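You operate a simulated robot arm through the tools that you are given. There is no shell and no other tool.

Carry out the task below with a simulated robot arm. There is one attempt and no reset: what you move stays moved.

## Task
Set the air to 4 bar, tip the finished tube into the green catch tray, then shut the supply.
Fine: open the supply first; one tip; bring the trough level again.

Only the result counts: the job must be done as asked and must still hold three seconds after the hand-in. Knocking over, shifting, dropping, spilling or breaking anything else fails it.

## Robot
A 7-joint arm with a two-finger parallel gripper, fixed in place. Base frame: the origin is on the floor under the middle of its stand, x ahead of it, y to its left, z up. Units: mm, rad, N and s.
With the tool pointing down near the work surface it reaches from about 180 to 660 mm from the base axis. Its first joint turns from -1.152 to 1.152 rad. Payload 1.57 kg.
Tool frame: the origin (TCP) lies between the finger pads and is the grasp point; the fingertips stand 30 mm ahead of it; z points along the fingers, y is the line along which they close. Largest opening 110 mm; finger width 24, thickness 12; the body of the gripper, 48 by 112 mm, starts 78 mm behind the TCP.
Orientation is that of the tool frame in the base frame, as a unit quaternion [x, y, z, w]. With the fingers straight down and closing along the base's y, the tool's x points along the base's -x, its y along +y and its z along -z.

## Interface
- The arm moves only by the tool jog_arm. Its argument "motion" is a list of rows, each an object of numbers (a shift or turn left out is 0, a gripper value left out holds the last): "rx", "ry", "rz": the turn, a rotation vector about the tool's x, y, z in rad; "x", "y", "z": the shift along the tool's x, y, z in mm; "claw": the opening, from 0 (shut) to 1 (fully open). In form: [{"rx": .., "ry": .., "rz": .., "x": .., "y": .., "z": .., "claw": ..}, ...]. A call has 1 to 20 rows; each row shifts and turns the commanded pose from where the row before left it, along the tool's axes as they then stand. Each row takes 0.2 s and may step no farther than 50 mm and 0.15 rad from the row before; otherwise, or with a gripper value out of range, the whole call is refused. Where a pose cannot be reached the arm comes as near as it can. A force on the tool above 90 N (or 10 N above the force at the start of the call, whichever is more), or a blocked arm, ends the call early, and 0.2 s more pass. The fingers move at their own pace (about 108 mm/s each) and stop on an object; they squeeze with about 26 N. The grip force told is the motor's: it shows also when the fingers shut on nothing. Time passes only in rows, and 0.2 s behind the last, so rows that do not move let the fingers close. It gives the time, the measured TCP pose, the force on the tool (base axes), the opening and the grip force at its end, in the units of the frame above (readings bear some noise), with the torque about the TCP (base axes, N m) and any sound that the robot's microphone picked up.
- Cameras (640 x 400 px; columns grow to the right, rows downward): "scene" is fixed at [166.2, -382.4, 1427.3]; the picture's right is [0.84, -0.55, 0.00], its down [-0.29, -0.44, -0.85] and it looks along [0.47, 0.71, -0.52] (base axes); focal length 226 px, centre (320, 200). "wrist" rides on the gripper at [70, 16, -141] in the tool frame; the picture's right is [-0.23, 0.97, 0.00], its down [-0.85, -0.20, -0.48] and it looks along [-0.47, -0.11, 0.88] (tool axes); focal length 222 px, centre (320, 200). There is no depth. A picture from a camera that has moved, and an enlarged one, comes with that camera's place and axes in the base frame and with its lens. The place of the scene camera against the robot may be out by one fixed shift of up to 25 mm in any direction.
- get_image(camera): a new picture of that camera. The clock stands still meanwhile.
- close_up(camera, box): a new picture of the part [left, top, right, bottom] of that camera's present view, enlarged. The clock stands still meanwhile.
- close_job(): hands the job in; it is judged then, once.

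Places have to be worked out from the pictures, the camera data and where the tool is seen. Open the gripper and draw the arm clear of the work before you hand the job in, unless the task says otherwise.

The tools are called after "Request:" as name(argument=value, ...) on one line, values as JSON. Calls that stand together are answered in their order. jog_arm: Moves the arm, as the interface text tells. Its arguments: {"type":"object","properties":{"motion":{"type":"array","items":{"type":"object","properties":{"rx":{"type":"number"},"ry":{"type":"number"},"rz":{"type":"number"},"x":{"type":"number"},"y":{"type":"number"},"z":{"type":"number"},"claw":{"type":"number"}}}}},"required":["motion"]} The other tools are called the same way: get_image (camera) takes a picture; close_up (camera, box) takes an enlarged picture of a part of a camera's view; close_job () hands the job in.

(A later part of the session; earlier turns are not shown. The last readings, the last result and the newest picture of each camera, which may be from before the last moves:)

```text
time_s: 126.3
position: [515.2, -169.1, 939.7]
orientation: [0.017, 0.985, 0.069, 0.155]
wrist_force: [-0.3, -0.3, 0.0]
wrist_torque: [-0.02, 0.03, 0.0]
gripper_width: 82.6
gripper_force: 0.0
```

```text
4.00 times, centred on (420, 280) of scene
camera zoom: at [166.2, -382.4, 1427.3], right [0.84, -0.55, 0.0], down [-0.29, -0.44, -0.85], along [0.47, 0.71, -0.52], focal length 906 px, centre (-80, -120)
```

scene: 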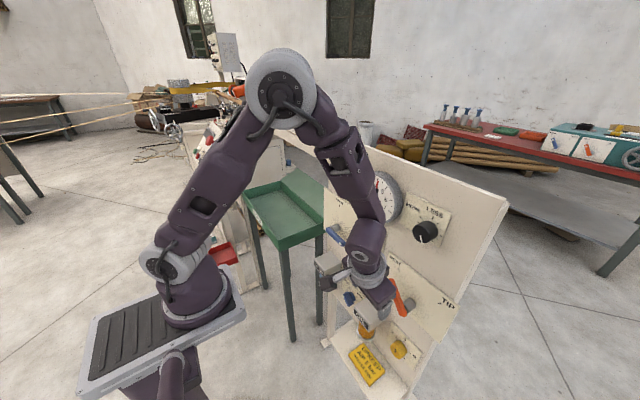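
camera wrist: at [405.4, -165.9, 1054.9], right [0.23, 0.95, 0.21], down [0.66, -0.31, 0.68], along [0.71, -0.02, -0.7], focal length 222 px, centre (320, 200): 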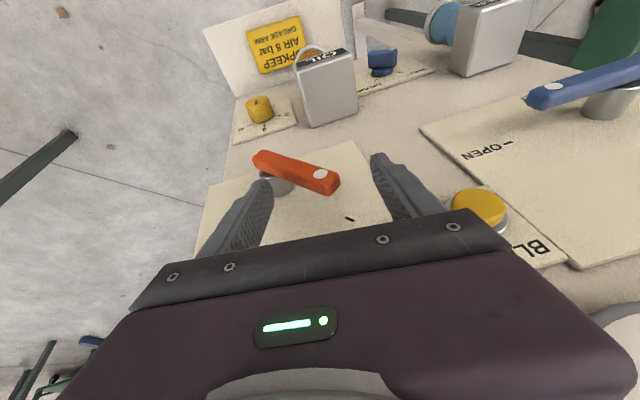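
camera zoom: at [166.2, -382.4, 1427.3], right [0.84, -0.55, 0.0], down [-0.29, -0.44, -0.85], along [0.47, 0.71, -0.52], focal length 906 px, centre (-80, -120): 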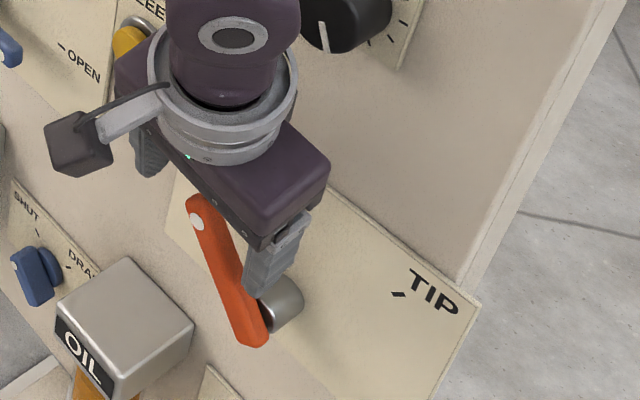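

The fingers straddle the handle without contact. I now swing it toward TIP: first part moving right, then check.

Request:
jog_arm(motion=[{"x": -0.9, "y": -17.8, "z": -2.3}, {"x": -0.9, "y": -17.8, "z": -2.3}, {"x": -0.9, "y": -17.8, "z": -2.3}, {"x": -0.9, "y": -17.8, "z": -2.3}])

Request:
get_image(camera="wrist")

Request:
get_image(camera="scene")

```text
time_s: 127.3
position: [515.9, -242.7, 939.4]
orientation: [0.017, 0.986, 0.068, 0.154]
wrist_force: [-0.3, 0.7, -0.3]
wrist_torque: [0.01, 0.03, 0.0]
gripper_width: 82.5
gripper_force: 0.0
```

```text
taken
camera wrist: at [406.0, -240.2, 1053.8], right [0.23, 0.95, 0.2], down [0.66, -0.31, 0.68], along [0.71, -0.02, -0.7], focal length 222 px, centre (320, 200)
```

wrist: 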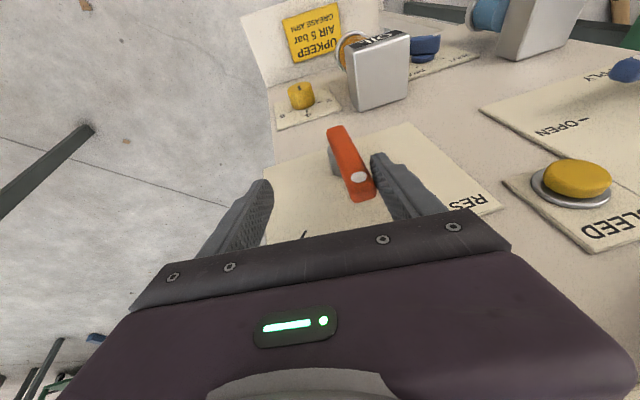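

```text
taken
```

scene: 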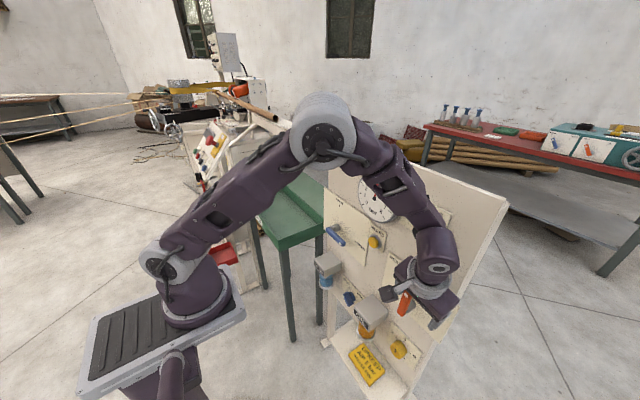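

The lever is at mid-swing with no force. I continue to the TIP mark, rising slightly.

Request:
jog_arm(motion=[{"x": -1.5, "y": -11.5, "z": -4.3}, {"x": -1.5, "y": -11.5, "z": -4.3}, {"x": -0.6, "y": -11.9, "z": -1.5}])

Request:
get_image(camera="wrist")

Request:
get_image(camera="scene")

```text
time_s: 128.1
position: [514.3, -277.9, 945.4]
orientation: [0.017, 0.986, 0.068, 0.154]
wrist_force: [0.3, -0.2, 0.5]
wrist_torque: [0.03, 0.02, 0.01]
gripper_width: 82.6
gripper_force: 0.0
```

```text
taken
camera wrist: at [405.1, -275.1, 1060.1], right [0.23, 0.95, 0.2], down [0.66, -0.31, 0.68], along [0.71, -0.02, -0.7], focal length 222 px, centre (320, 200)
```

wrist: 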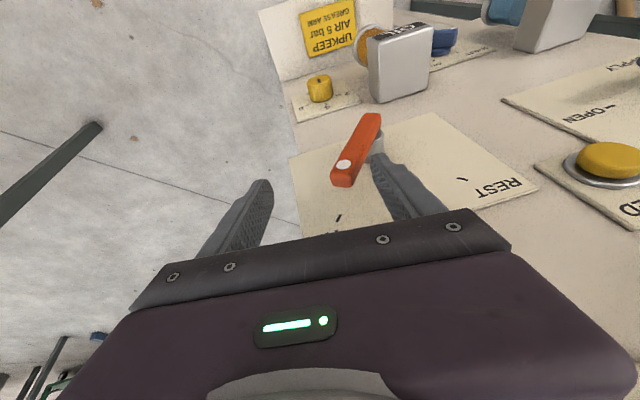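

```text
taken
```

scene: 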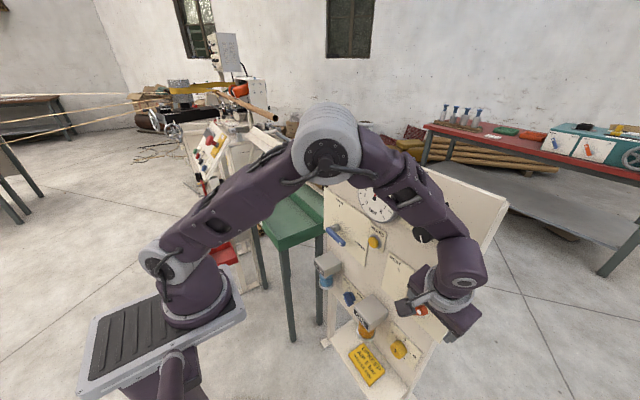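

The lever is near TIP. I check the trough and tube in the scene view.

Request:
close_up(camera="scene", box=[200, 70, 360, 170])

Request:
close_up(camera="scene", box=[230, 150, 390, 250])

Request:
close_up(camera="wrist", box=[280, 90, 480, 215])

```text
4.00 times, centred on (280, 120) of scene
camera zoom: at [166.2, -382.4, 1427.3], right [0.84, -0.55, 0.0], down [-0.29, -0.44, -0.85], along [0.47, 0.71, -0.52], focal length 906 px, centre (480, 520)
```

zoom: 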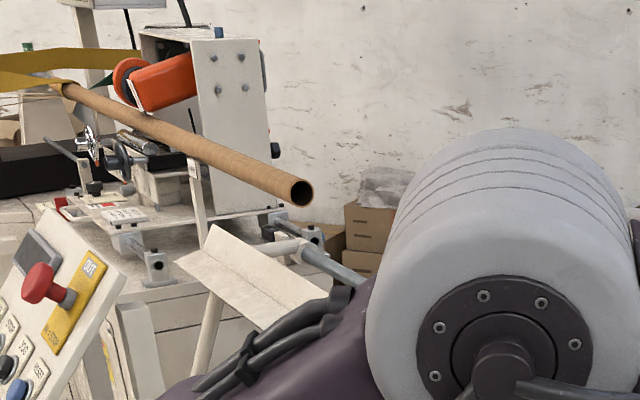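

```text
4.00 times, centred on (310, 200) of scene
camera zoom: at [166.2, -382.4, 1427.3], right [0.84, -0.55, 0.0], down [-0.29, -0.44, -0.85], along [0.47, 0.71, -0.52], focal length 906 px, centre (360, 200)
```

zoom: 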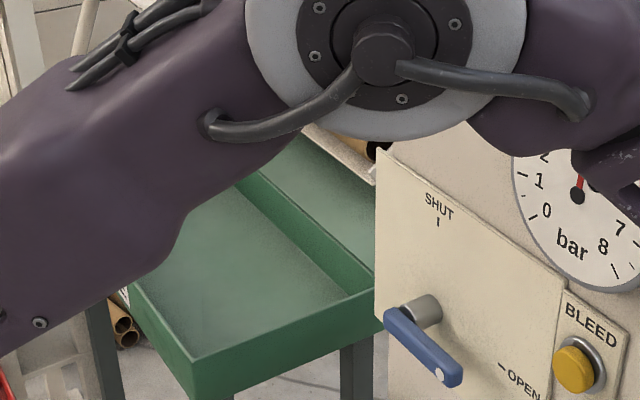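

```text
3.20 times, centred on (380, 152) of wrist
camera zoom: at [405.1, -275.1, 1060.1], right [0.23, 0.95, 0.2], down [0.66, -0.31, 0.68], along [0.71, -0.02, -0.7], focal length 711 px, centre (128, 352)
```

zoom: 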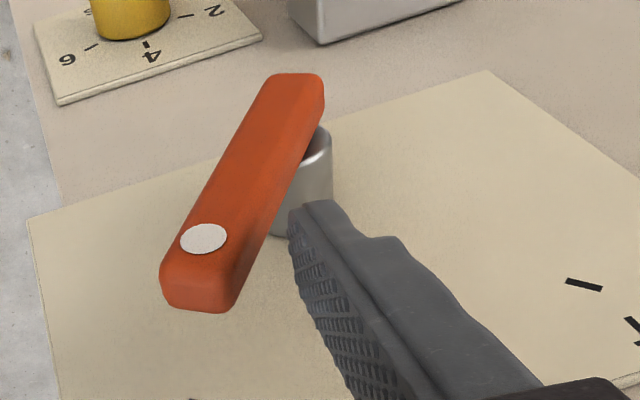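

The lever has snapped over to TIP and the trough is tilting. I wait a little and look again for the tube.

Request:
jog_arm(motion=[{"x": 0}, {"x": 0}, {"x": 0}, {"x": 0}, {"x": 0}, {"x": 0}])

Request:
close_up(camera="scene", box=[200, 70, 360, 170])

Request:
close_up(camera="scene", box=[230, 130, 430, 255])

```text
time_s: 129.5
position: [514.3, -277.3, 945.5]
orientation: [0.017, 0.985, 0.068, 0.155]
wrist_force: [0.7, 0.1, 0.8]
wrist_torque: [0.0, 0.0, 0.0]
gripper_width: 82.5
gripper_force: 0.1
```

```text
4.00 times, centred on (280, 120) of scene
camera zoom: at [166.2, -382.4, 1427.3], right [0.84, -0.55, 0.0], down [-0.29, -0.44, -0.85], along [0.47, 0.71, -0.52], focal length 906 px, centre (480, 520)
```

zoom: 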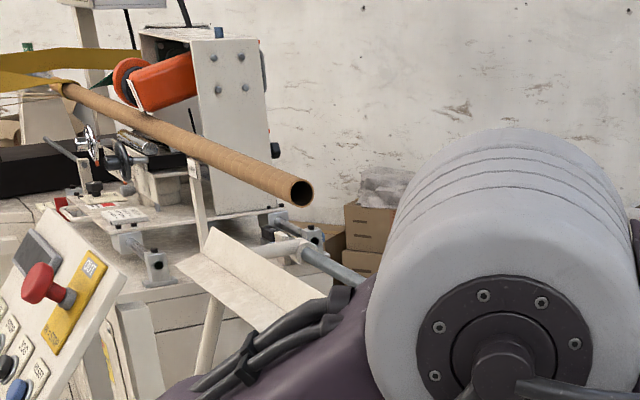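

```text
3.20 times, centred on (330, 192) of scene
camera zoom: at [166.2, -382.4, 1427.3], right [0.84, -0.55, 0.0], down [-0.29, -0.44, -0.85], along [0.47, 0.71, -0.52], focal length 724 px, centre (288, 224)
```

zoom: 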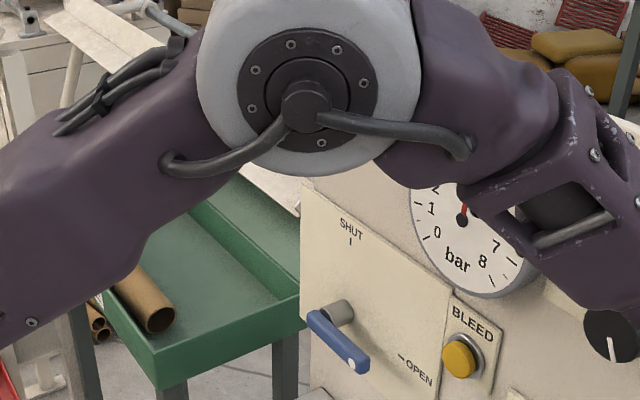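

The tube now lies in the green tray. I swing the lever back toward REST with the other finger.

Request:
jog_arm(motion=[{"x": 0.9, "y": 17.8, "z": 2.3}, {"x": 0.9, "y": 17.8, "z": 2.3}, {"x": 0.9, "y": 17.8, "z": 2.3}, {"x": 0.9, "y": 17.8, "z": 2.3}, {"x": 0.9, "y": 17.8, "z": 2.3}])

Request:
get_image(camera="wrist")

Request:
get_image(camera="scene")

```text
time_s: 130.7
position: [515.2, -187.6, 945.0]
orientation: [0.017, 0.985, 0.069, 0.154]
wrist_force: [0.1, -0.5, 0.3]
wrist_torque: [-0.06, 0.02, 0.03]
gripper_width: 83.2
gripper_force: 0.2
```

```text
taken
camera wrist: at [405.6, -185.0, 1060.3], right [0.23, 0.95, 0.21], down [0.66, -0.31, 0.68], along [0.71, -0.02, -0.7], focal length 222 px, centre (320, 200)
```

wrist: 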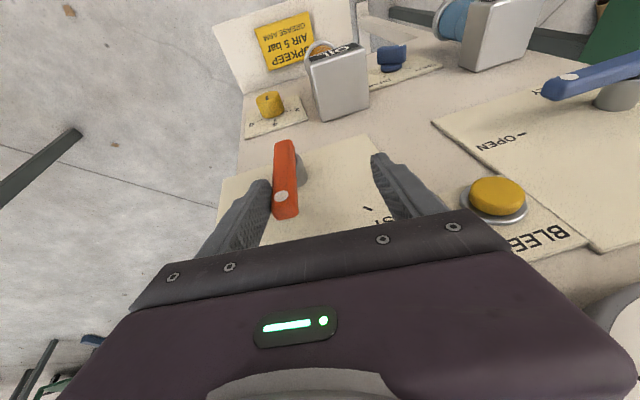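

```text
taken
```

scene: 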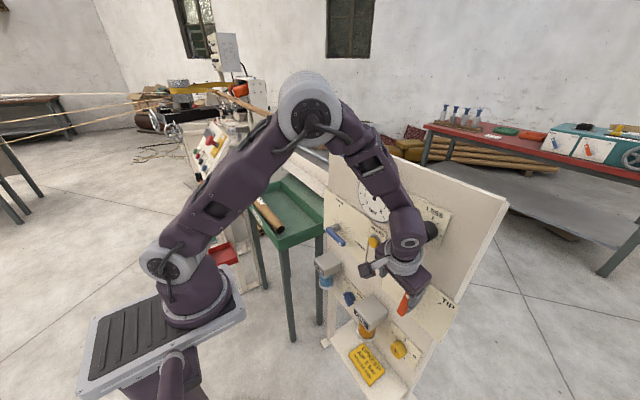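

The lever follows well. I continue left to REST.

Request:
jog_arm(motion=[{"x": 1.2, "y": 14.7, "z": 3.4}, {"x": 1.2, "y": 14.7, "z": 3.4}, {"x": 0.4, "y": 7.9, "z": 1}, {"x": 0}])

Request:
get_image(camera="wrist")

Request:
close_up(camera="scene", box=[200, 70, 360, 170])

```text
time_s: 131.7
position: [514.2, -149.1, 942.0]
orientation: [0.017, 0.985, 0.069, 0.155]
wrist_force: [0.7, -0.4, 0.0]
wrist_torque: [-0.01, -0.03, 0.02]
gripper_width: 82.2
gripper_force: 0.0
```

```text
taken
camera wrist: at [405.5, -146.2, 1056.6], right [0.23, 0.95, 0.21], down [0.66, -0.31, 0.68], along [0.71, -0.02, -0.7], focal length 222 px, centre (320, 200)
```

wrist: 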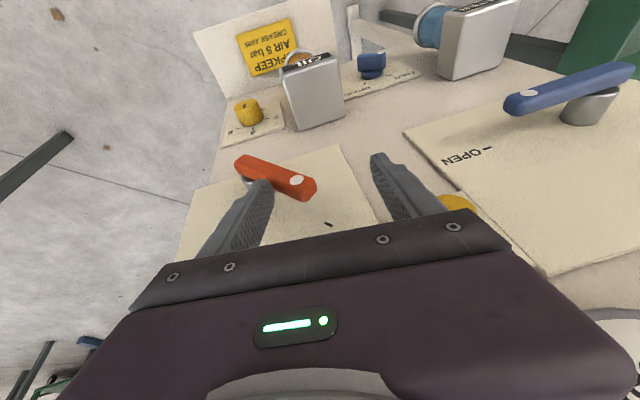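

```text
4.00 times, centred on (280, 120) of scene
camera zoom: at [166.2, -382.4, 1427.3], right [0.84, -0.55, 0.0], down [-0.29, -0.44, -0.85], along [0.47, 0.71, -0.52], focal length 906 px, centre (480, 520)
```

zoom: 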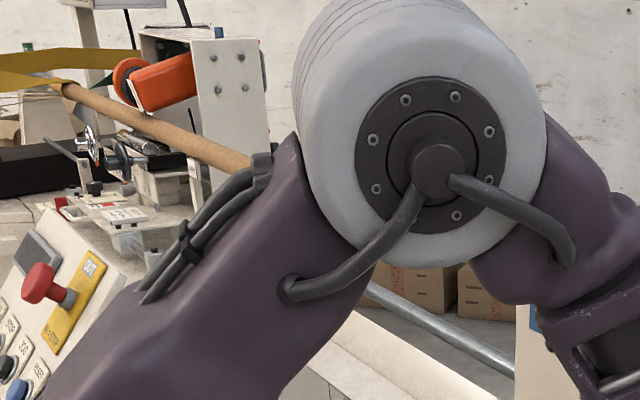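

The lever's dot is back at its original REST place (−162, 923). I withdraw straight back from it and check trough and tray.

Request:
jog_arm(motion=[{"x": 23.8, "y": -2, "z": -7.6}, {"x": 23.8, "y": -0.3, "z": -7.6}, {"x": 23.8, "y": -0.3, "z": -7.6}, {"x": 12, "z": -37}, {"x": -12, "z": -37}, {"x": -12, "z": -37}])

Request:
get_image(camera="scene")

Request:
get_image(camera="wrist")

```text
time_s: 133.1
position: [413.7, -165.9, 1049.2]
orientation: [0.018, 0.985, 0.068, 0.155]
wrist_force: [0.0, -0.2, 0.6]
wrist_torque: [0.0, -0.01, 0.05]
gripper_width: 82.8
gripper_force: 0.0
```

```text
taken
```

scene: 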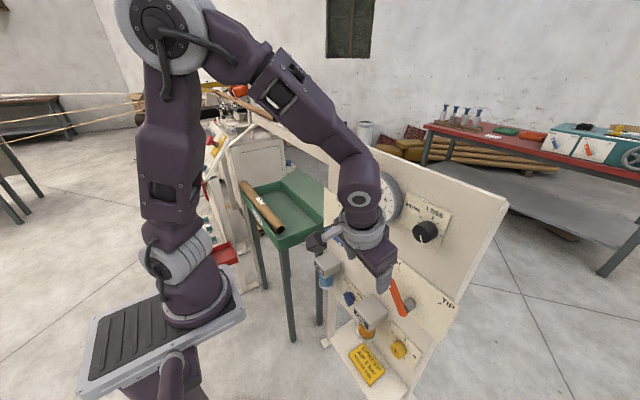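

```text
taken
camera wrist: at [306.3, -163.5, 1164.4], right [0.23, 0.95, 0.21], down [0.66, -0.31, 0.68], along [0.71, -0.02, -0.7], focal length 222 px, centre (320, 200)
```

wrist: 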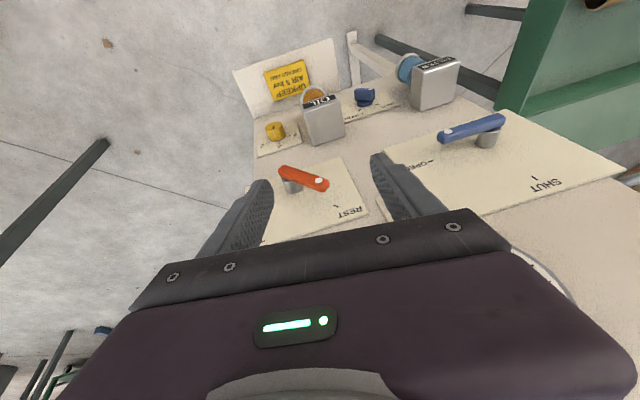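

Request:
close_up(camera="scene", box=[220, 90, 380, 190])

Request:
close_up(camera="scene", box=[220, 160, 380, 260])

Request:
close_up(camera="scene", box=[370, 240, 470, 302])

Request:
close_up(camera="wrist", box=[250, 140, 410, 240])

```text
4.00 times, centred on (300, 140) of scene
camera zoom: at [166.2, -382.4, 1427.3], right [0.84, -0.55, 0.0], down [-0.29, -0.44, -0.85], along [0.47, 0.71, -0.52], focal length 906 px, centre (400, 440)
```

zoom: 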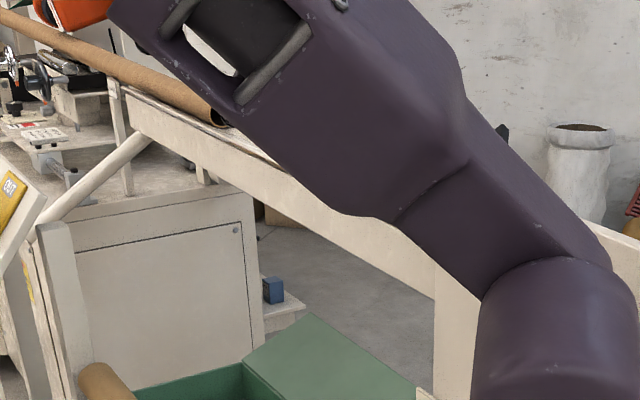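

```text
4.00 times, centred on (300, 210) of scene
camera zoom: at [166.2, -382.4, 1427.3], right [0.84, -0.55, 0.0], down [-0.29, -0.44, -0.85], along [0.47, 0.71, -0.52], focal length 906 px, centre (400, 160)
```

zoom: 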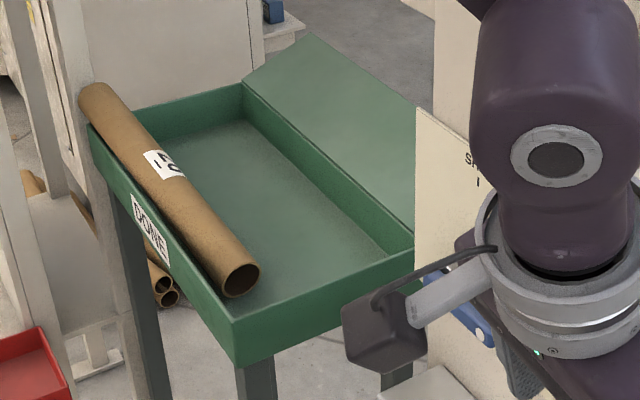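

```text
6.40 times, centred on (420, 271) of scene
camera zoom: at [166.2, -382.4, 1427.3], right [0.84, -0.55, 0.0], down [-0.29, -0.44, -0.85], along [0.47, 0.71, -0.52], focal length 1449 px, centre (-320, -254)
```

zoom: 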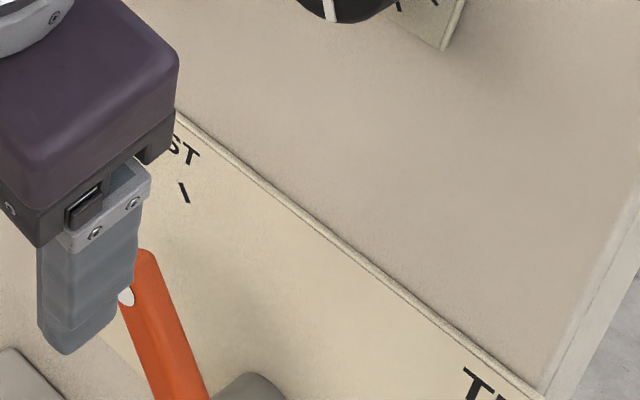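

```text
4.00 times, centred on (330, 190) of wrist
camera zoom: at [306.3, -163.5, 1164.4], right [0.23, 0.95, 0.21], down [0.66, -0.31, 0.68], along [0.71, -0.02, -0.7], focal length 888 px, centre (280, 240)
```

zoom: 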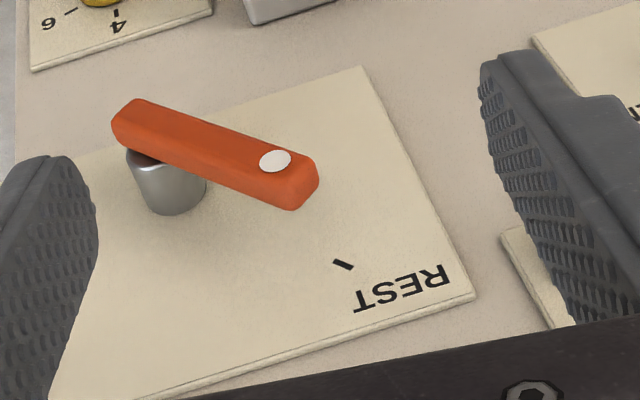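

The tube "20" lies in the green DONE tray, the trough is level again and the lever is at REST. Next: shut the supply. I travel left in front of the panel, keeping an eye on the arm posture.

Request:
jog_arm(motion=[{"x": -1.1, "y": 38, "z": -4.8}, {"x": -1.1, "y": 38, "z": -4.8}, {"x": -1.1, "y": 38, "z": -4.8}, {"x": -1.1, "y": 38, "z": -4.8}, {"x": -1.1, "y": 38, "z": -4.8}])

Request:
get_image(camera="scene")

Request:
get_image(camera="wrist")

```text
time_s: 134.3
position: [417.6, 18.3, 1100.8]
orientation: [0.016, 0.985, 0.068, 0.154]
wrist_force: [0.5, -0.4, 0.4]
wrist_torque: [-0.01, 0.0, 0.04]
gripper_width: 82.8
gripper_force: 0.1
```

```text
taken
```

scene: 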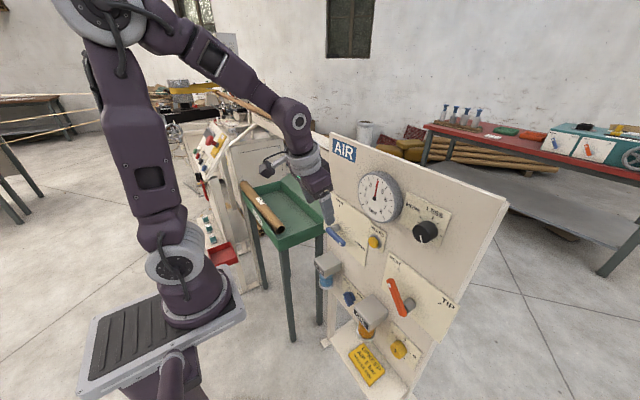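

```text
taken
camera wrist: at [308.7, 20.5, 1216.0], right [0.23, 0.95, 0.2], down [0.66, -0.31, 0.68], along [0.71, -0.02, -0.7], focal length 222 px, centre (320, 200)
```

wrist: 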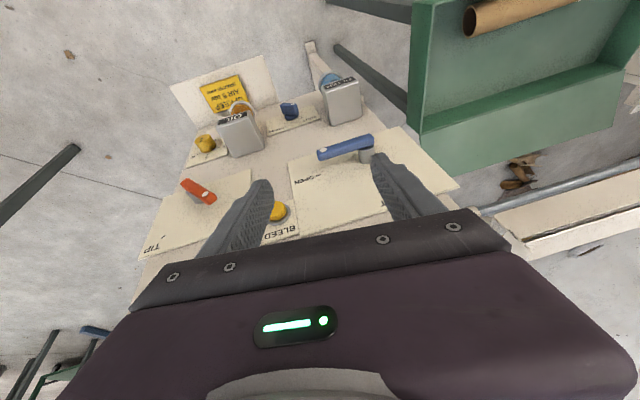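

Posture is good. I read the gauge from the unobstructed scene view and look at the supply lever.

Request:
close_up(camera="scene", box=[348, 170, 412, 210])

Request:
close_up(camera="wrist", box=[270, 110, 430, 210])

```text
10.00 times, centred on (380, 190) of scene
camera zoom: at [166.2, -382.4, 1427.3], right [0.84, -0.55, 0.0], down [-0.29, -0.44, -0.85], along [0.47, 0.71, -0.52], focal length 2264 px, centre (-280, 300)
```

zoom: 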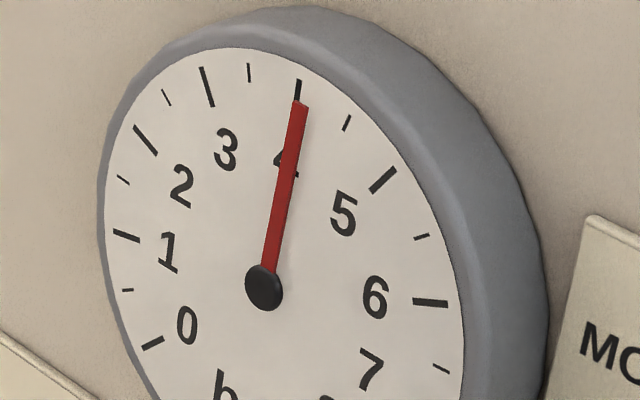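

```text
4.00 times, centred on (350, 160) of wrist
camera zoom: at [308.7, 20.5, 1216.0], right [0.23, 0.95, 0.2], down [0.66, -0.31, 0.68], along [0.71, -0.02, -0.7], focal length 888 px, centre (200, 360)
```

zoom: 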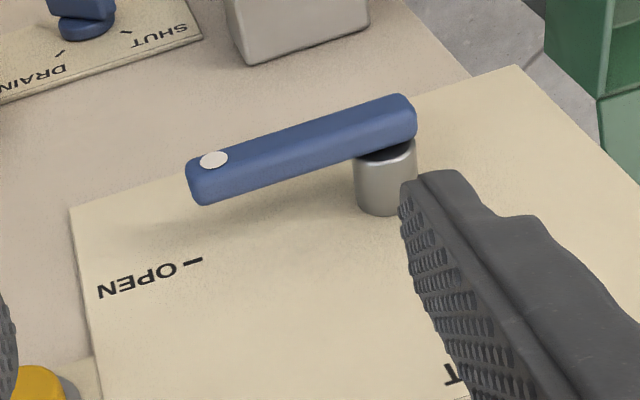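

Gauge steady just over 4 (≈4.05–4.08). The supply lever points to OPEN; near view puts its hub at about (y 111, z 908) and the white dot at (514, 43, 908). To shut it I'll pinch the handle front-to-back from above and lift it round: I tilt the tool +25° (pointing left-down) and roll it a quarter turn.

Request:
jog_arm(motion=[{"rx": -0.0944, "rz": 0.0303, "claw": 0.4}, {"rx": -0.0944, "rz": 0.0303}, {"rx": -0.0944, "rz": 0.0303}, {"rz": 0.15}, {"rz": 0.15}, {"rz": 0.15}, {"rz": 0.15}, {"rz": 0.15}, {"rz": 0.15}, {"rz": 0.15}, {"rz": 0.15}, {"rz": 0.15}, {"rz": 0.15}, {"rz": 0.0708}])

Request:
get_image(camera="scene")

Request:
get_image(camera="wrist")

```text
time_s: 137.3
position: [416.2, 18.1, 1101.3]
orientation: [0.71, 0.654, 0.259, -0.043]
wrist_force: [0.6, 0.2, 0.7]
wrist_torque: [-0.02, 0.04, -0.02]
gripper_width: 43.8
gripper_force: 0.0
```

```text
taken
```

scene: 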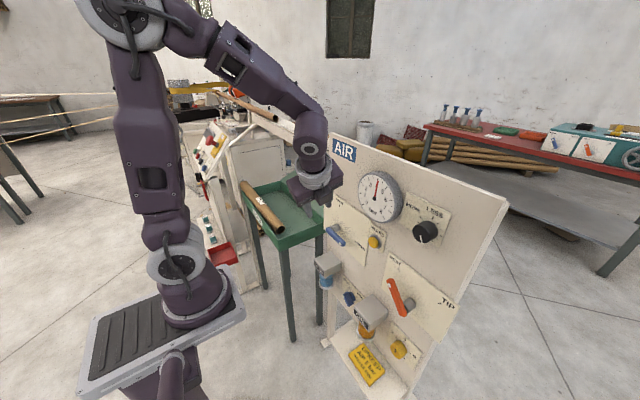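

```text
taken
camera wrist: at [390.0, 23.3, 1257.3], right [0.92, -0.34, 0.17], down [-0.35, -0.94, -0.01], along [0.16, -0.05, -0.98], focal length 222 px, centre (320, 200)
```

wrist: 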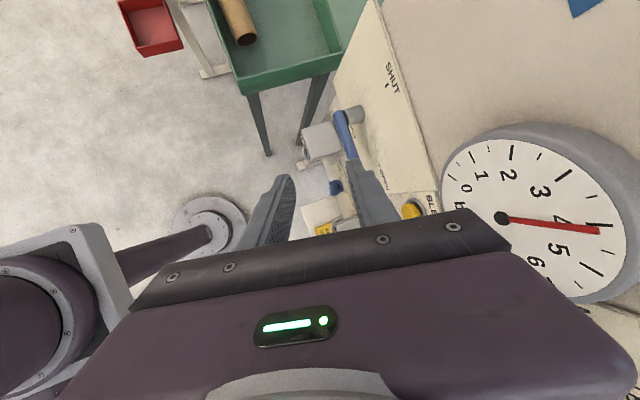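

Orientation achieved with a healthy posture. I zoom on the lever from this new viewpoint to refine its position.

Request:
close_up(camera="wrist", box=[280, 80, 440, 180])

Request:
close_up(camera="wrist", box=[430, 110, 640, 241])

```text
4.00 times, centred on (360, 130) of wrist
camera zoom: at [390.0, 23.3, 1257.3], right [0.92, -0.34, 0.17], down [-0.35, -0.94, -0.01], along [0.16, -0.05, -0.98], focal length 888 px, centre (160, 480)
```

zoom: 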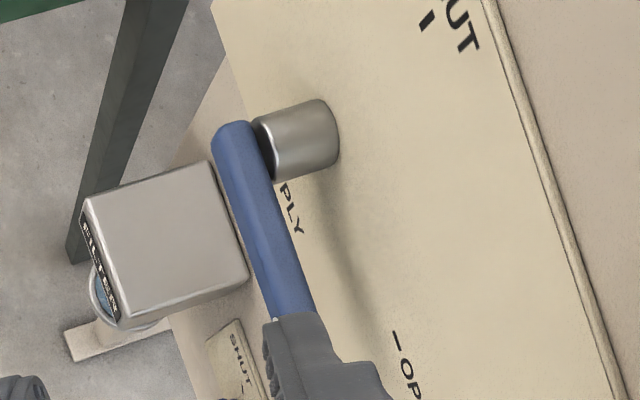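

```text
3.05 times, centred on (535, 176) of wrist
camera zoom: at [390.0, 23.3, 1257.3], right [0.92, -0.34, 0.17], down [-0.35, -0.94, -0.01], along [0.16, -0.05, -0.98], focal length 677 px, centre (-335, 275)
```

zoom: 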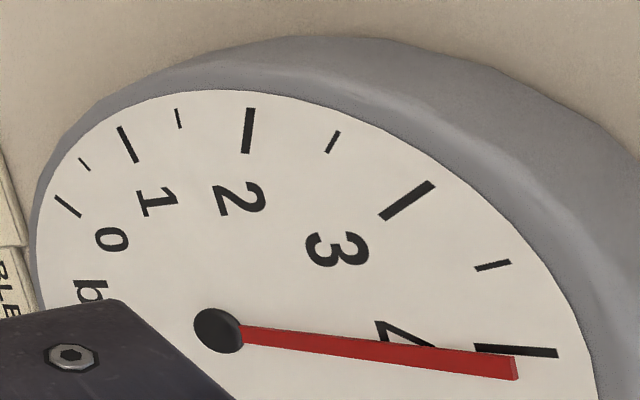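

Handle centre line is at x≈520.5 (thickness ~19 mm), hub at y≈111. I set the opening to 34 mm and move to the pre-grasp point above-right of the handle.

Request:
jog_arm(motion=[{"x": -13.2, "y": 10.3, "z": 34.4, "claw": 0.31}, {"x": -13.2, "y": 10.3, "z": 34.4}, {"x": -13.2, "y": 10.3, "z": 34.4}, {"x": -13.3, "y": 10.2, "z": 34.4}])

Request:
get_image(camera="scene")

Request:
get_image(camera="wrist")

```text
time_s: 138.3
position: [497.5, 19.5, 970.8]
orientation: [0.709, 0.655, 0.259, -0.043]
wrist_force: [-0.3, 0.3, 0.9]
wrist_torque: [0.0, -0.01, 0.02]
gripper_width: 34.2
gripper_force: 0.0
```

```text
taken
```

scene: 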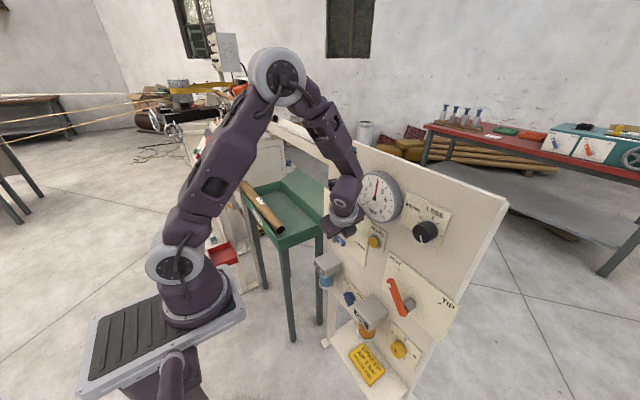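

```text
taken
camera wrist: at [470.8, 25.5, 1126.9], right [0.92, -0.34, 0.17], down [-0.35, -0.94, -0.01], along [0.17, -0.06, -0.98], focal length 222 px, centre (320, 200)
```

wrist: 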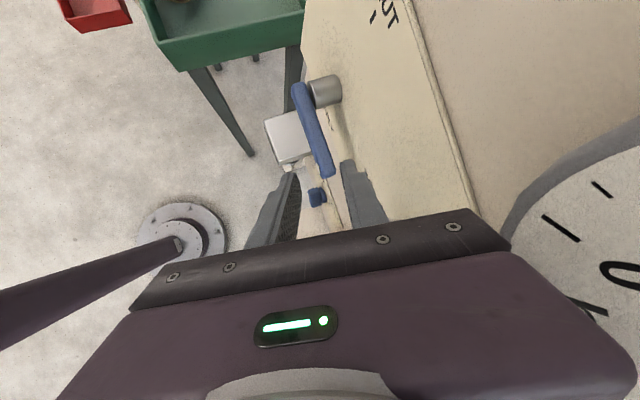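

The handle's free end lies exactly between the two finger lines. I advance 60 mm along the tool axis so the fingers pass in front of and behind the handle.

Request:
jog_arm(motion=[{"z": 20}, {"z": 20}, {"z": 12}])

Request:
get_image(camera="wrist")

Request:
close_up(camera="scene", box=[290, 180, 450, 280])

```text
time_s: 139.1
position: [515.8, 41.4, 926.1]
orientation: [0.71, 0.654, 0.259, -0.043]
wrist_force: [-0.3, 0.4, 0.5]
wrist_torque: [-0.02, -0.01, -0.02]
gripper_width: 34.2
gripper_force: 0.0
```

```text
taken
camera wrist: at [487.9, 46.3, 1082.4], right [0.92, -0.34, 0.17], down [-0.35, -0.94, -0.01], along [0.16, -0.06, -0.98], focal length 222 px, centre (320, 200)
```

wrist: 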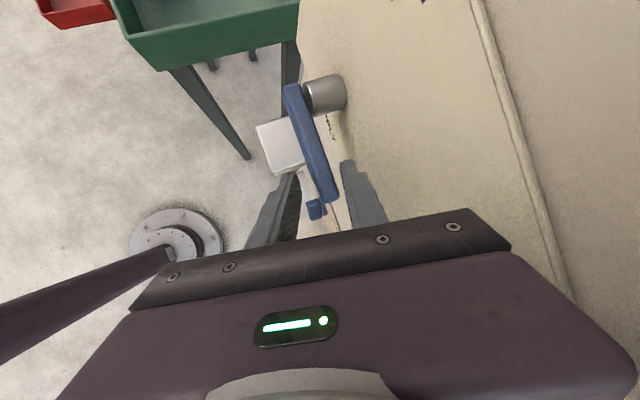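

```text
4.00 times, centred on (370, 230) of scene
camera zoom: at [166.2, -382.4, 1427.3], right [0.84, -0.55, 0.0], down [-0.29, -0.44, -0.85], along [0.47, 0.71, -0.52], focal length 906 px, centre (120, 80)
```

zoom: 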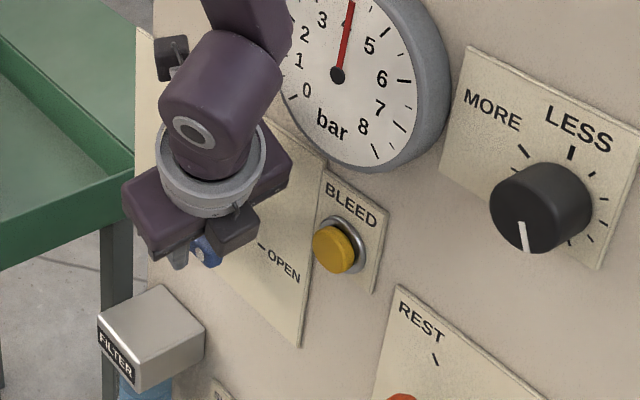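

The handle is centred between the fingers. I go 7 mm deeper and close on it.

Request:
jog_arm(motion=[{"z": 7}, {"claw": 0.08}, {"claw": 0.08}, {"x": 0}])

Request:
get_image(camera="wrist")

```text
time_s: 140.1
position: [519.0, 42.6, 921.0]
orientation: [0.709, 0.654, 0.26, -0.041]
wrist_force: [31.2, -1.0, 13.7]
wrist_torque: [-0.29, -0.4, 0.81]
gripper_width: 22.7
gripper_force: 35.7
```

```text
taken
camera wrist: at [491.4, 48.9, 1077.8], right [0.92, -0.34, 0.18], down [-0.35, -0.94, -0.01], along [0.17, -0.06, -0.98], focal length 222 px, centre (320, 200)
```

wrist: 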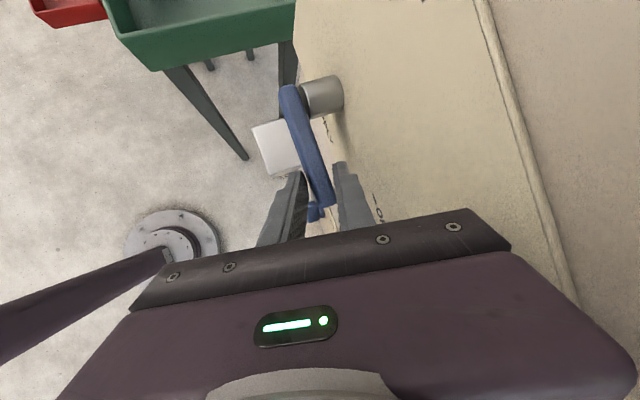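

Gripped; a +x pull of ~31 N says the handle is a few mm nearer the panel than my hand. I shift 3 mm forward to relieve it.

Request:
jog_arm(motion=[{"y": 2.9, "z": 0.5}, {"x": 0}])

```text
time_s: 140.7
position: [520.2, 43.2, 921.0]
orientation: [0.709, 0.654, 0.259, -0.042]
wrist_force: [11.0, -3.3, 23.9]
wrist_torque: [-0.48, -0.08, 0.95]
gripper_width: 22.6
gripper_force: 35.6
```

Now lift the handle along its arc: first half.

Request:
jog_arm(motion=[{"x": 4.3, "y": 2, "z": -6.5}, {"x": 4.4, "y": 2.1, "z": -6.5}, {"x": 6, "y": 1.6, "z": -5.2}, {"x": 6, "y": 1.7, "z": -5.3}, {"x": 7.2, "y": 1.1, "z": -3.5}, {"x": 7.2, "y": 1.1, "z": -3.6}])

Request:
get_image(camera="wrist")

Request:
close_up(camera="scene", box=[290, 160, 450, 260])

```text
time_s: 142.1
position: [519.1, 62.0, 964.5]
orientation: [0.709, 0.654, 0.259, -0.043]
wrist_force: [-14.1, -5.6, -1.2]
wrist_torque: [-0.31, 0.49, 0.04]
gripper_width: 20.4
gripper_force: 6.6
```

```text
taken
camera wrist: at [491.7, 66.6, 1120.7], right [0.92, -0.34, 0.17], down [-0.35, -0.94, -0.01], along [0.16, -0.05, -0.98], focal length 222 px, centre (320, 200)
```

wrist: 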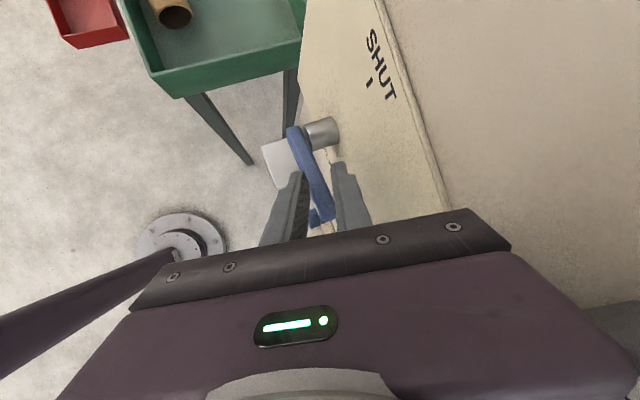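

```text
4.00 times, centred on (370, 210) of scene
camera zoom: at [165.9, -382.5, 1427.3], right [0.84, -0.55, 0.0], down [-0.29, -0.44, -0.85], along [0.47, 0.71, -0.52], focal length 906 px, centre (120, 160)
```

zoom: 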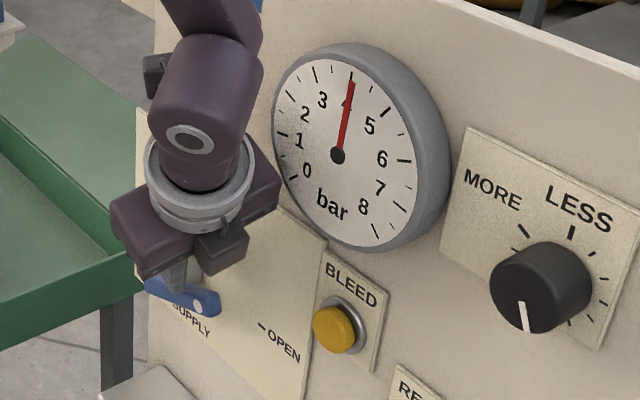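

The fingers slipped: the lever only rose about 20°. Lifting by friction is too weak, so I'll push it from below instead. First I open and withdraw upward along the tool axis.

Request:
jog_arm(motion=[{"claw": 0.31}, {"z": -15}, {"z": -20}, {"z": -25}, {"y": -22, "z": -10}, {"y": -22, "z": -10}, {"y": -22, "z": -10}])

Request:
get_image(camera="scene")

Request:
get_image(camera="wrist")

```text
time_s: 143.7
position: [426.4, 33.8, 1024.7]
orientation: [0.709, 0.655, 0.258, -0.044]
wrist_force: [0.1, -0.5, 0.8]
wrist_torque: [-0.01, 0.0, -0.03]
gripper_width: 34.2
gripper_force: 0.0
```

```text
taken
```

scene: 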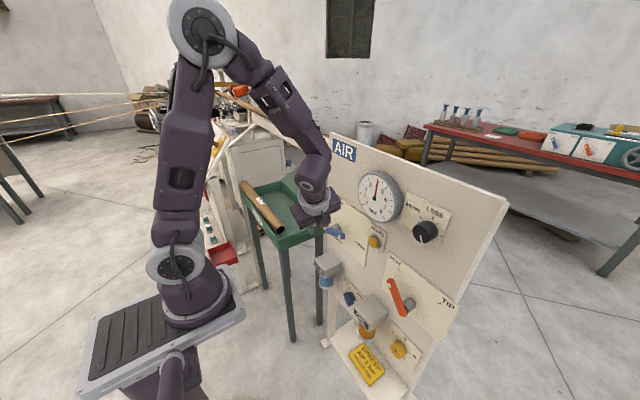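

```text
taken
camera wrist: at [399.8, 39.2, 1181.4], right [0.92, -0.34, 0.17], down [-0.35, -0.94, -0.01], along [0.16, -0.06, -0.98], focal length 222 px, centre (320, 200)
```

wrist: 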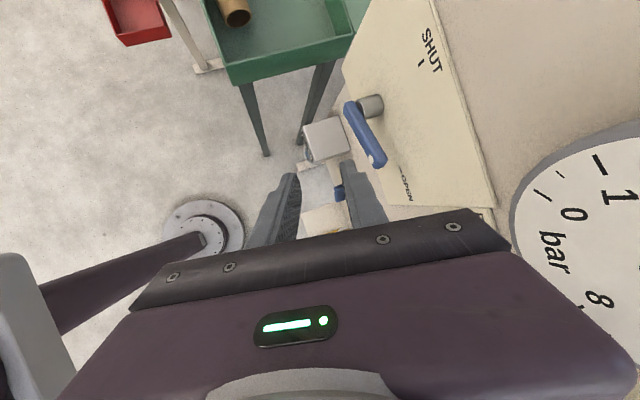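

Request:
close_up(camera="scene", box=[300, 190, 420, 265])

Request:
close_up(camera="wrist", box=[300, 70, 460, 170])

```text
5.33 times, centred on (360, 228) of scene
camera zoom: at [166.2, -382.4, 1427.3], right [0.84, -0.55, 0.0], down [-0.29, -0.44, -0.85], along [0.47, 0.71, -0.52], focal length 1207 px, centre (107, 53)
```

zoom: 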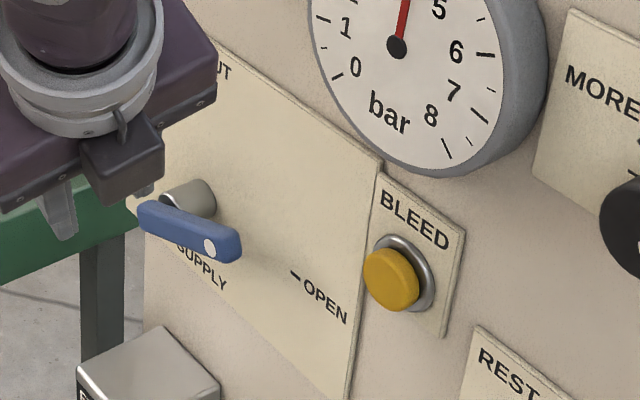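

```text
4.00 times, centred on (380, 120) of wrist
camera zoom: at [399.8, 39.2, 1181.4], right [0.92, -0.34, 0.17], down [-0.35, -0.94, -0.01], along [0.16, -0.06, -0.98], focal length 888 px, centre (80, 520)
```

zoom: 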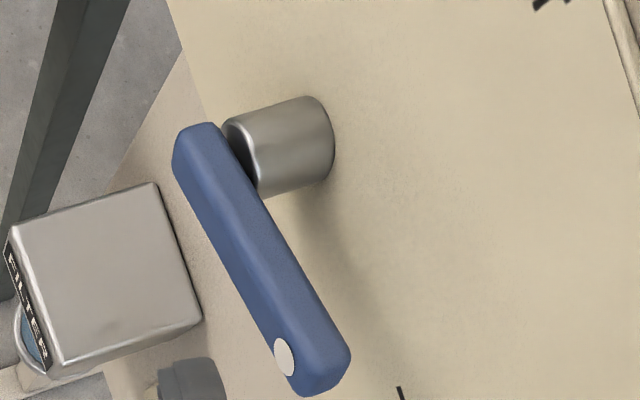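

The lever stays at about 28° where I left it; it isn't sprung. I'll push it on from the lower right with closed fingers. I undo the quarter roll (keeps the hand's body clear of gauge and bleed button), close the fingers.

Request:
jog_arm(motion=[{"rz": -0.15, "claw": 0}, {"rz": -0.15}, {"rz": -0.15}, {"rz": -0.15}, {"rz": -0.15}, {"rz": -0.15}, {"rz": -0.15}, {"rz": -0.15}, {"rz": -0.15}, {"rz": -0.15}, {"rz": -0.0708}])

Request:
get_image(camera="wrist")

Request:
get_image(camera="scene")

```text
time_s: 146.1
position: [428.6, 34.4, 1024.1]
orientation: [0.038, 0.964, 0.214, 0.152]
wrist_force: [-0.1, -0.2, -0.2]
wrist_torque: [0.01, 0.01, -0.01]
gripper_width: 0.1
gripper_force: 21.3
```

```text
taken
camera wrist: at [319.0, 3.3, 1134.1], right [0.22, 0.85, 0.48], down [0.66, -0.49, 0.57], along [0.71, 0.19, -0.67], focal length 222 px, centre (320, 200)
```

wrist: 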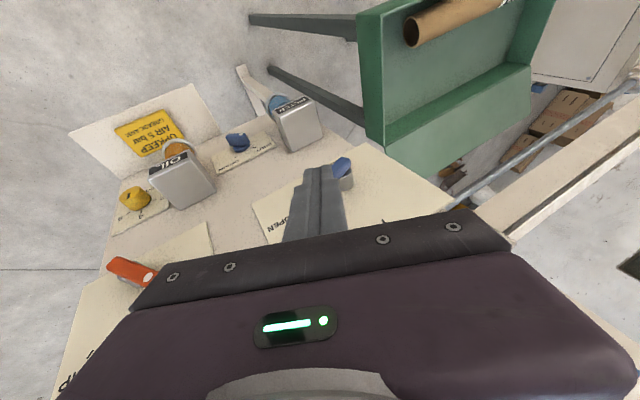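

```text
taken
```

scene: 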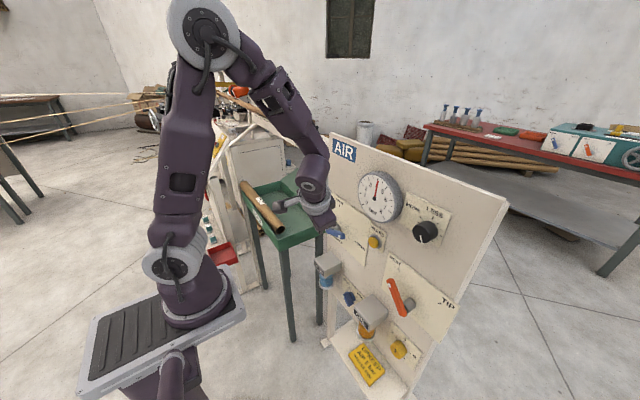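

Posture fine. I move to the lower right of the lever (in front of the plane first), then forward beside it.

Request:
jog_arm(motion=[{"x": -1.4, "y": -21.5, "z": 24.6}, {"x": -1.4, "y": -21.5, "z": 24.6}, {"x": -1.5, "y": -21.6, "z": 24.7}])

Request:
get_image(camera="wrist")

Request:
close_up(camera="wrist", box=[250, 110, 450, 235])

```text
time_s: 146.9
position: [454.8, 3.9, 936.2]
orientation: [0.04, 0.964, 0.214, 0.154]
wrist_force: [0.4, -0.5, -0.2]
wrist_torque: [0.04, 0.0, -0.01]
gripper_width: 0.0
gripper_force: 21.7
```

```text
taken
camera wrist: at [344.7, -25.7, 1045.5], right [0.23, 0.85, 0.48], down [0.66, -0.49, 0.56], along [0.71, 0.19, -0.67], focal length 222 px, centre (320, 200)
```

wrist: 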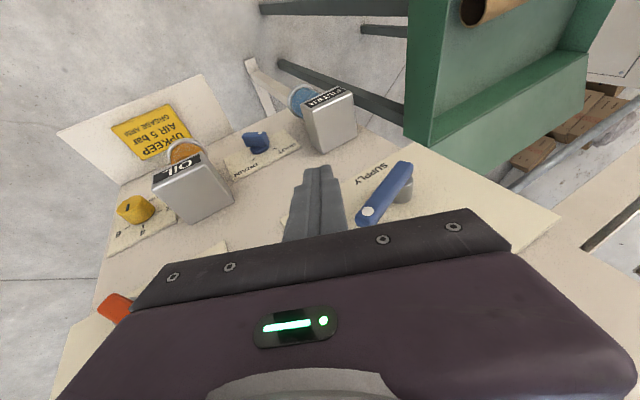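

```text
3.20 times, centred on (350, 172) of wrist
camera zoom: at [344.7, -25.7, 1045.5], right [0.23, 0.85, 0.48], down [0.66, -0.49, 0.56], along [0.71, 0.19, -0.67], focal length 711 px, centre (224, 288)
```

zoom: 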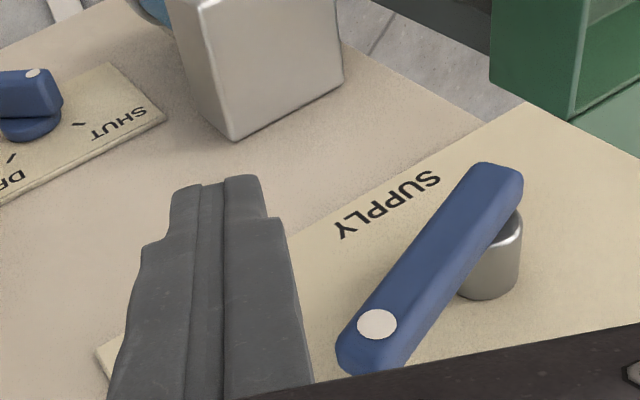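

The lever's dot is at about (46, 932), i.e. ~23° up. I go forward so the closed fingers stand just to its lower right.

Request:
jog_arm(motion=[{"x": -19.1, "y": -0.2, "z": 8.1}, {"x": -19.1, "y": -0.2, "z": 8.1}, {"x": -19.2, "y": -0.2, "z": 8}])

Request:
get_image(camera="wrist")

Request:
close_up(camera="scene", box=[290, 180, 450, 280])

```text
time_s: 147.7
position: [516.7, 6.3, 930.3]
orientation: [0.039, 0.964, 0.213, 0.152]
wrist_force: [0.7, -0.1, -0.2]
wrist_torque: [0.05, 0.03, -0.01]
gripper_width: 0.0
gripper_force: 21.2
```

```text
taken
camera wrist: at [407.0, -23.9, 1040.5], right [0.23, 0.85, 0.48], down [0.66, -0.49, 0.56], along [0.71, 0.19, -0.67], focal length 222 px, centre (320, 200)
```

wrist: 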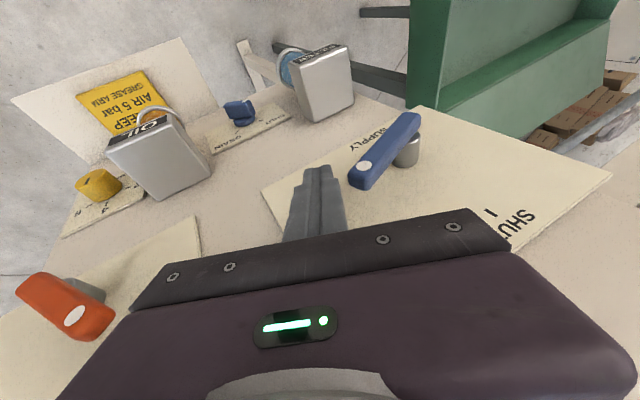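

```text
4.00 times, centred on (370, 230) of scene
camera zoom: at [166.2, -382.4, 1427.3], right [0.84, -0.55, 0.0], down [-0.29, -0.44, -0.85], along [0.47, 0.71, -0.52], focal length 906 px, centre (120, 80)
```

zoom: 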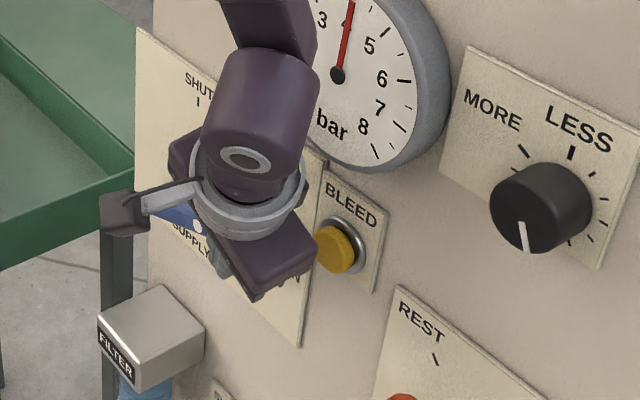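

Well placed: the finger is at the lever's lower right and clear of everything else. I push up-left along the arc, first part.

Request:
jog_arm(motion=[{"x": 0.4, "y": 12.9, "z": 0.8}, {"x": -3.1, "y": 12, "z": -9.9}, {"x": -3.1, "y": 12, "z": -9.9}])

Request:
get_image(camera="wrist")

Request:
close_up(camera="scene", box=[290, 160, 450, 260])

```text
time_s: 148.5
position: [515.8, 31.6, 963.5]
orientation: [0.039, 0.964, 0.215, 0.152]
wrist_force: [0.1, 0.7, 0.4]
wrist_torque: [-0.03, -0.01, 0.03]
gripper_width: 0.0
gripper_force: 21.4
```

```text
taken
camera wrist: at [406.3, 0.6, 1073.2], right [0.23, 0.85, 0.48], down [0.66, -0.49, 0.56], along [0.71, 0.19, -0.67], focal length 222 px, centre (320, 200)
```

wrist: 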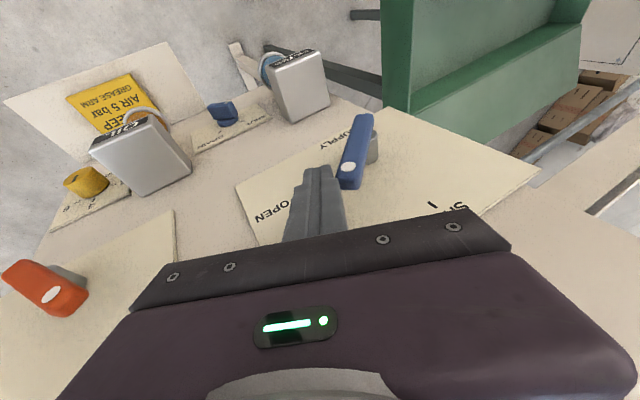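

```text
4.00 times, centred on (370, 210) of scene
camera zoom: at [166.2, -382.4, 1427.3], right [0.84, -0.55, 0.0], down [-0.29, -0.44, -0.85], along [0.47, 0.71, -0.52], focal length 906 px, centre (120, 160)
```

zoom: 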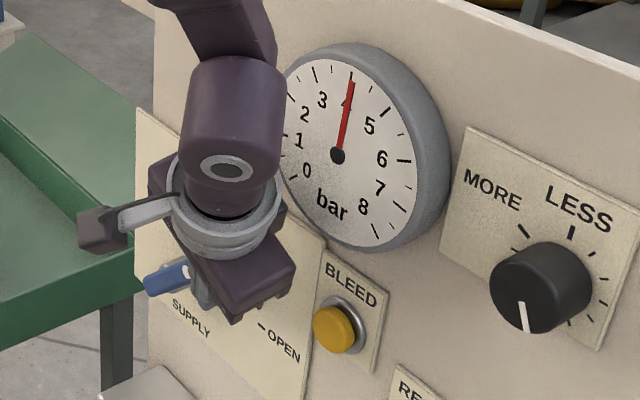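

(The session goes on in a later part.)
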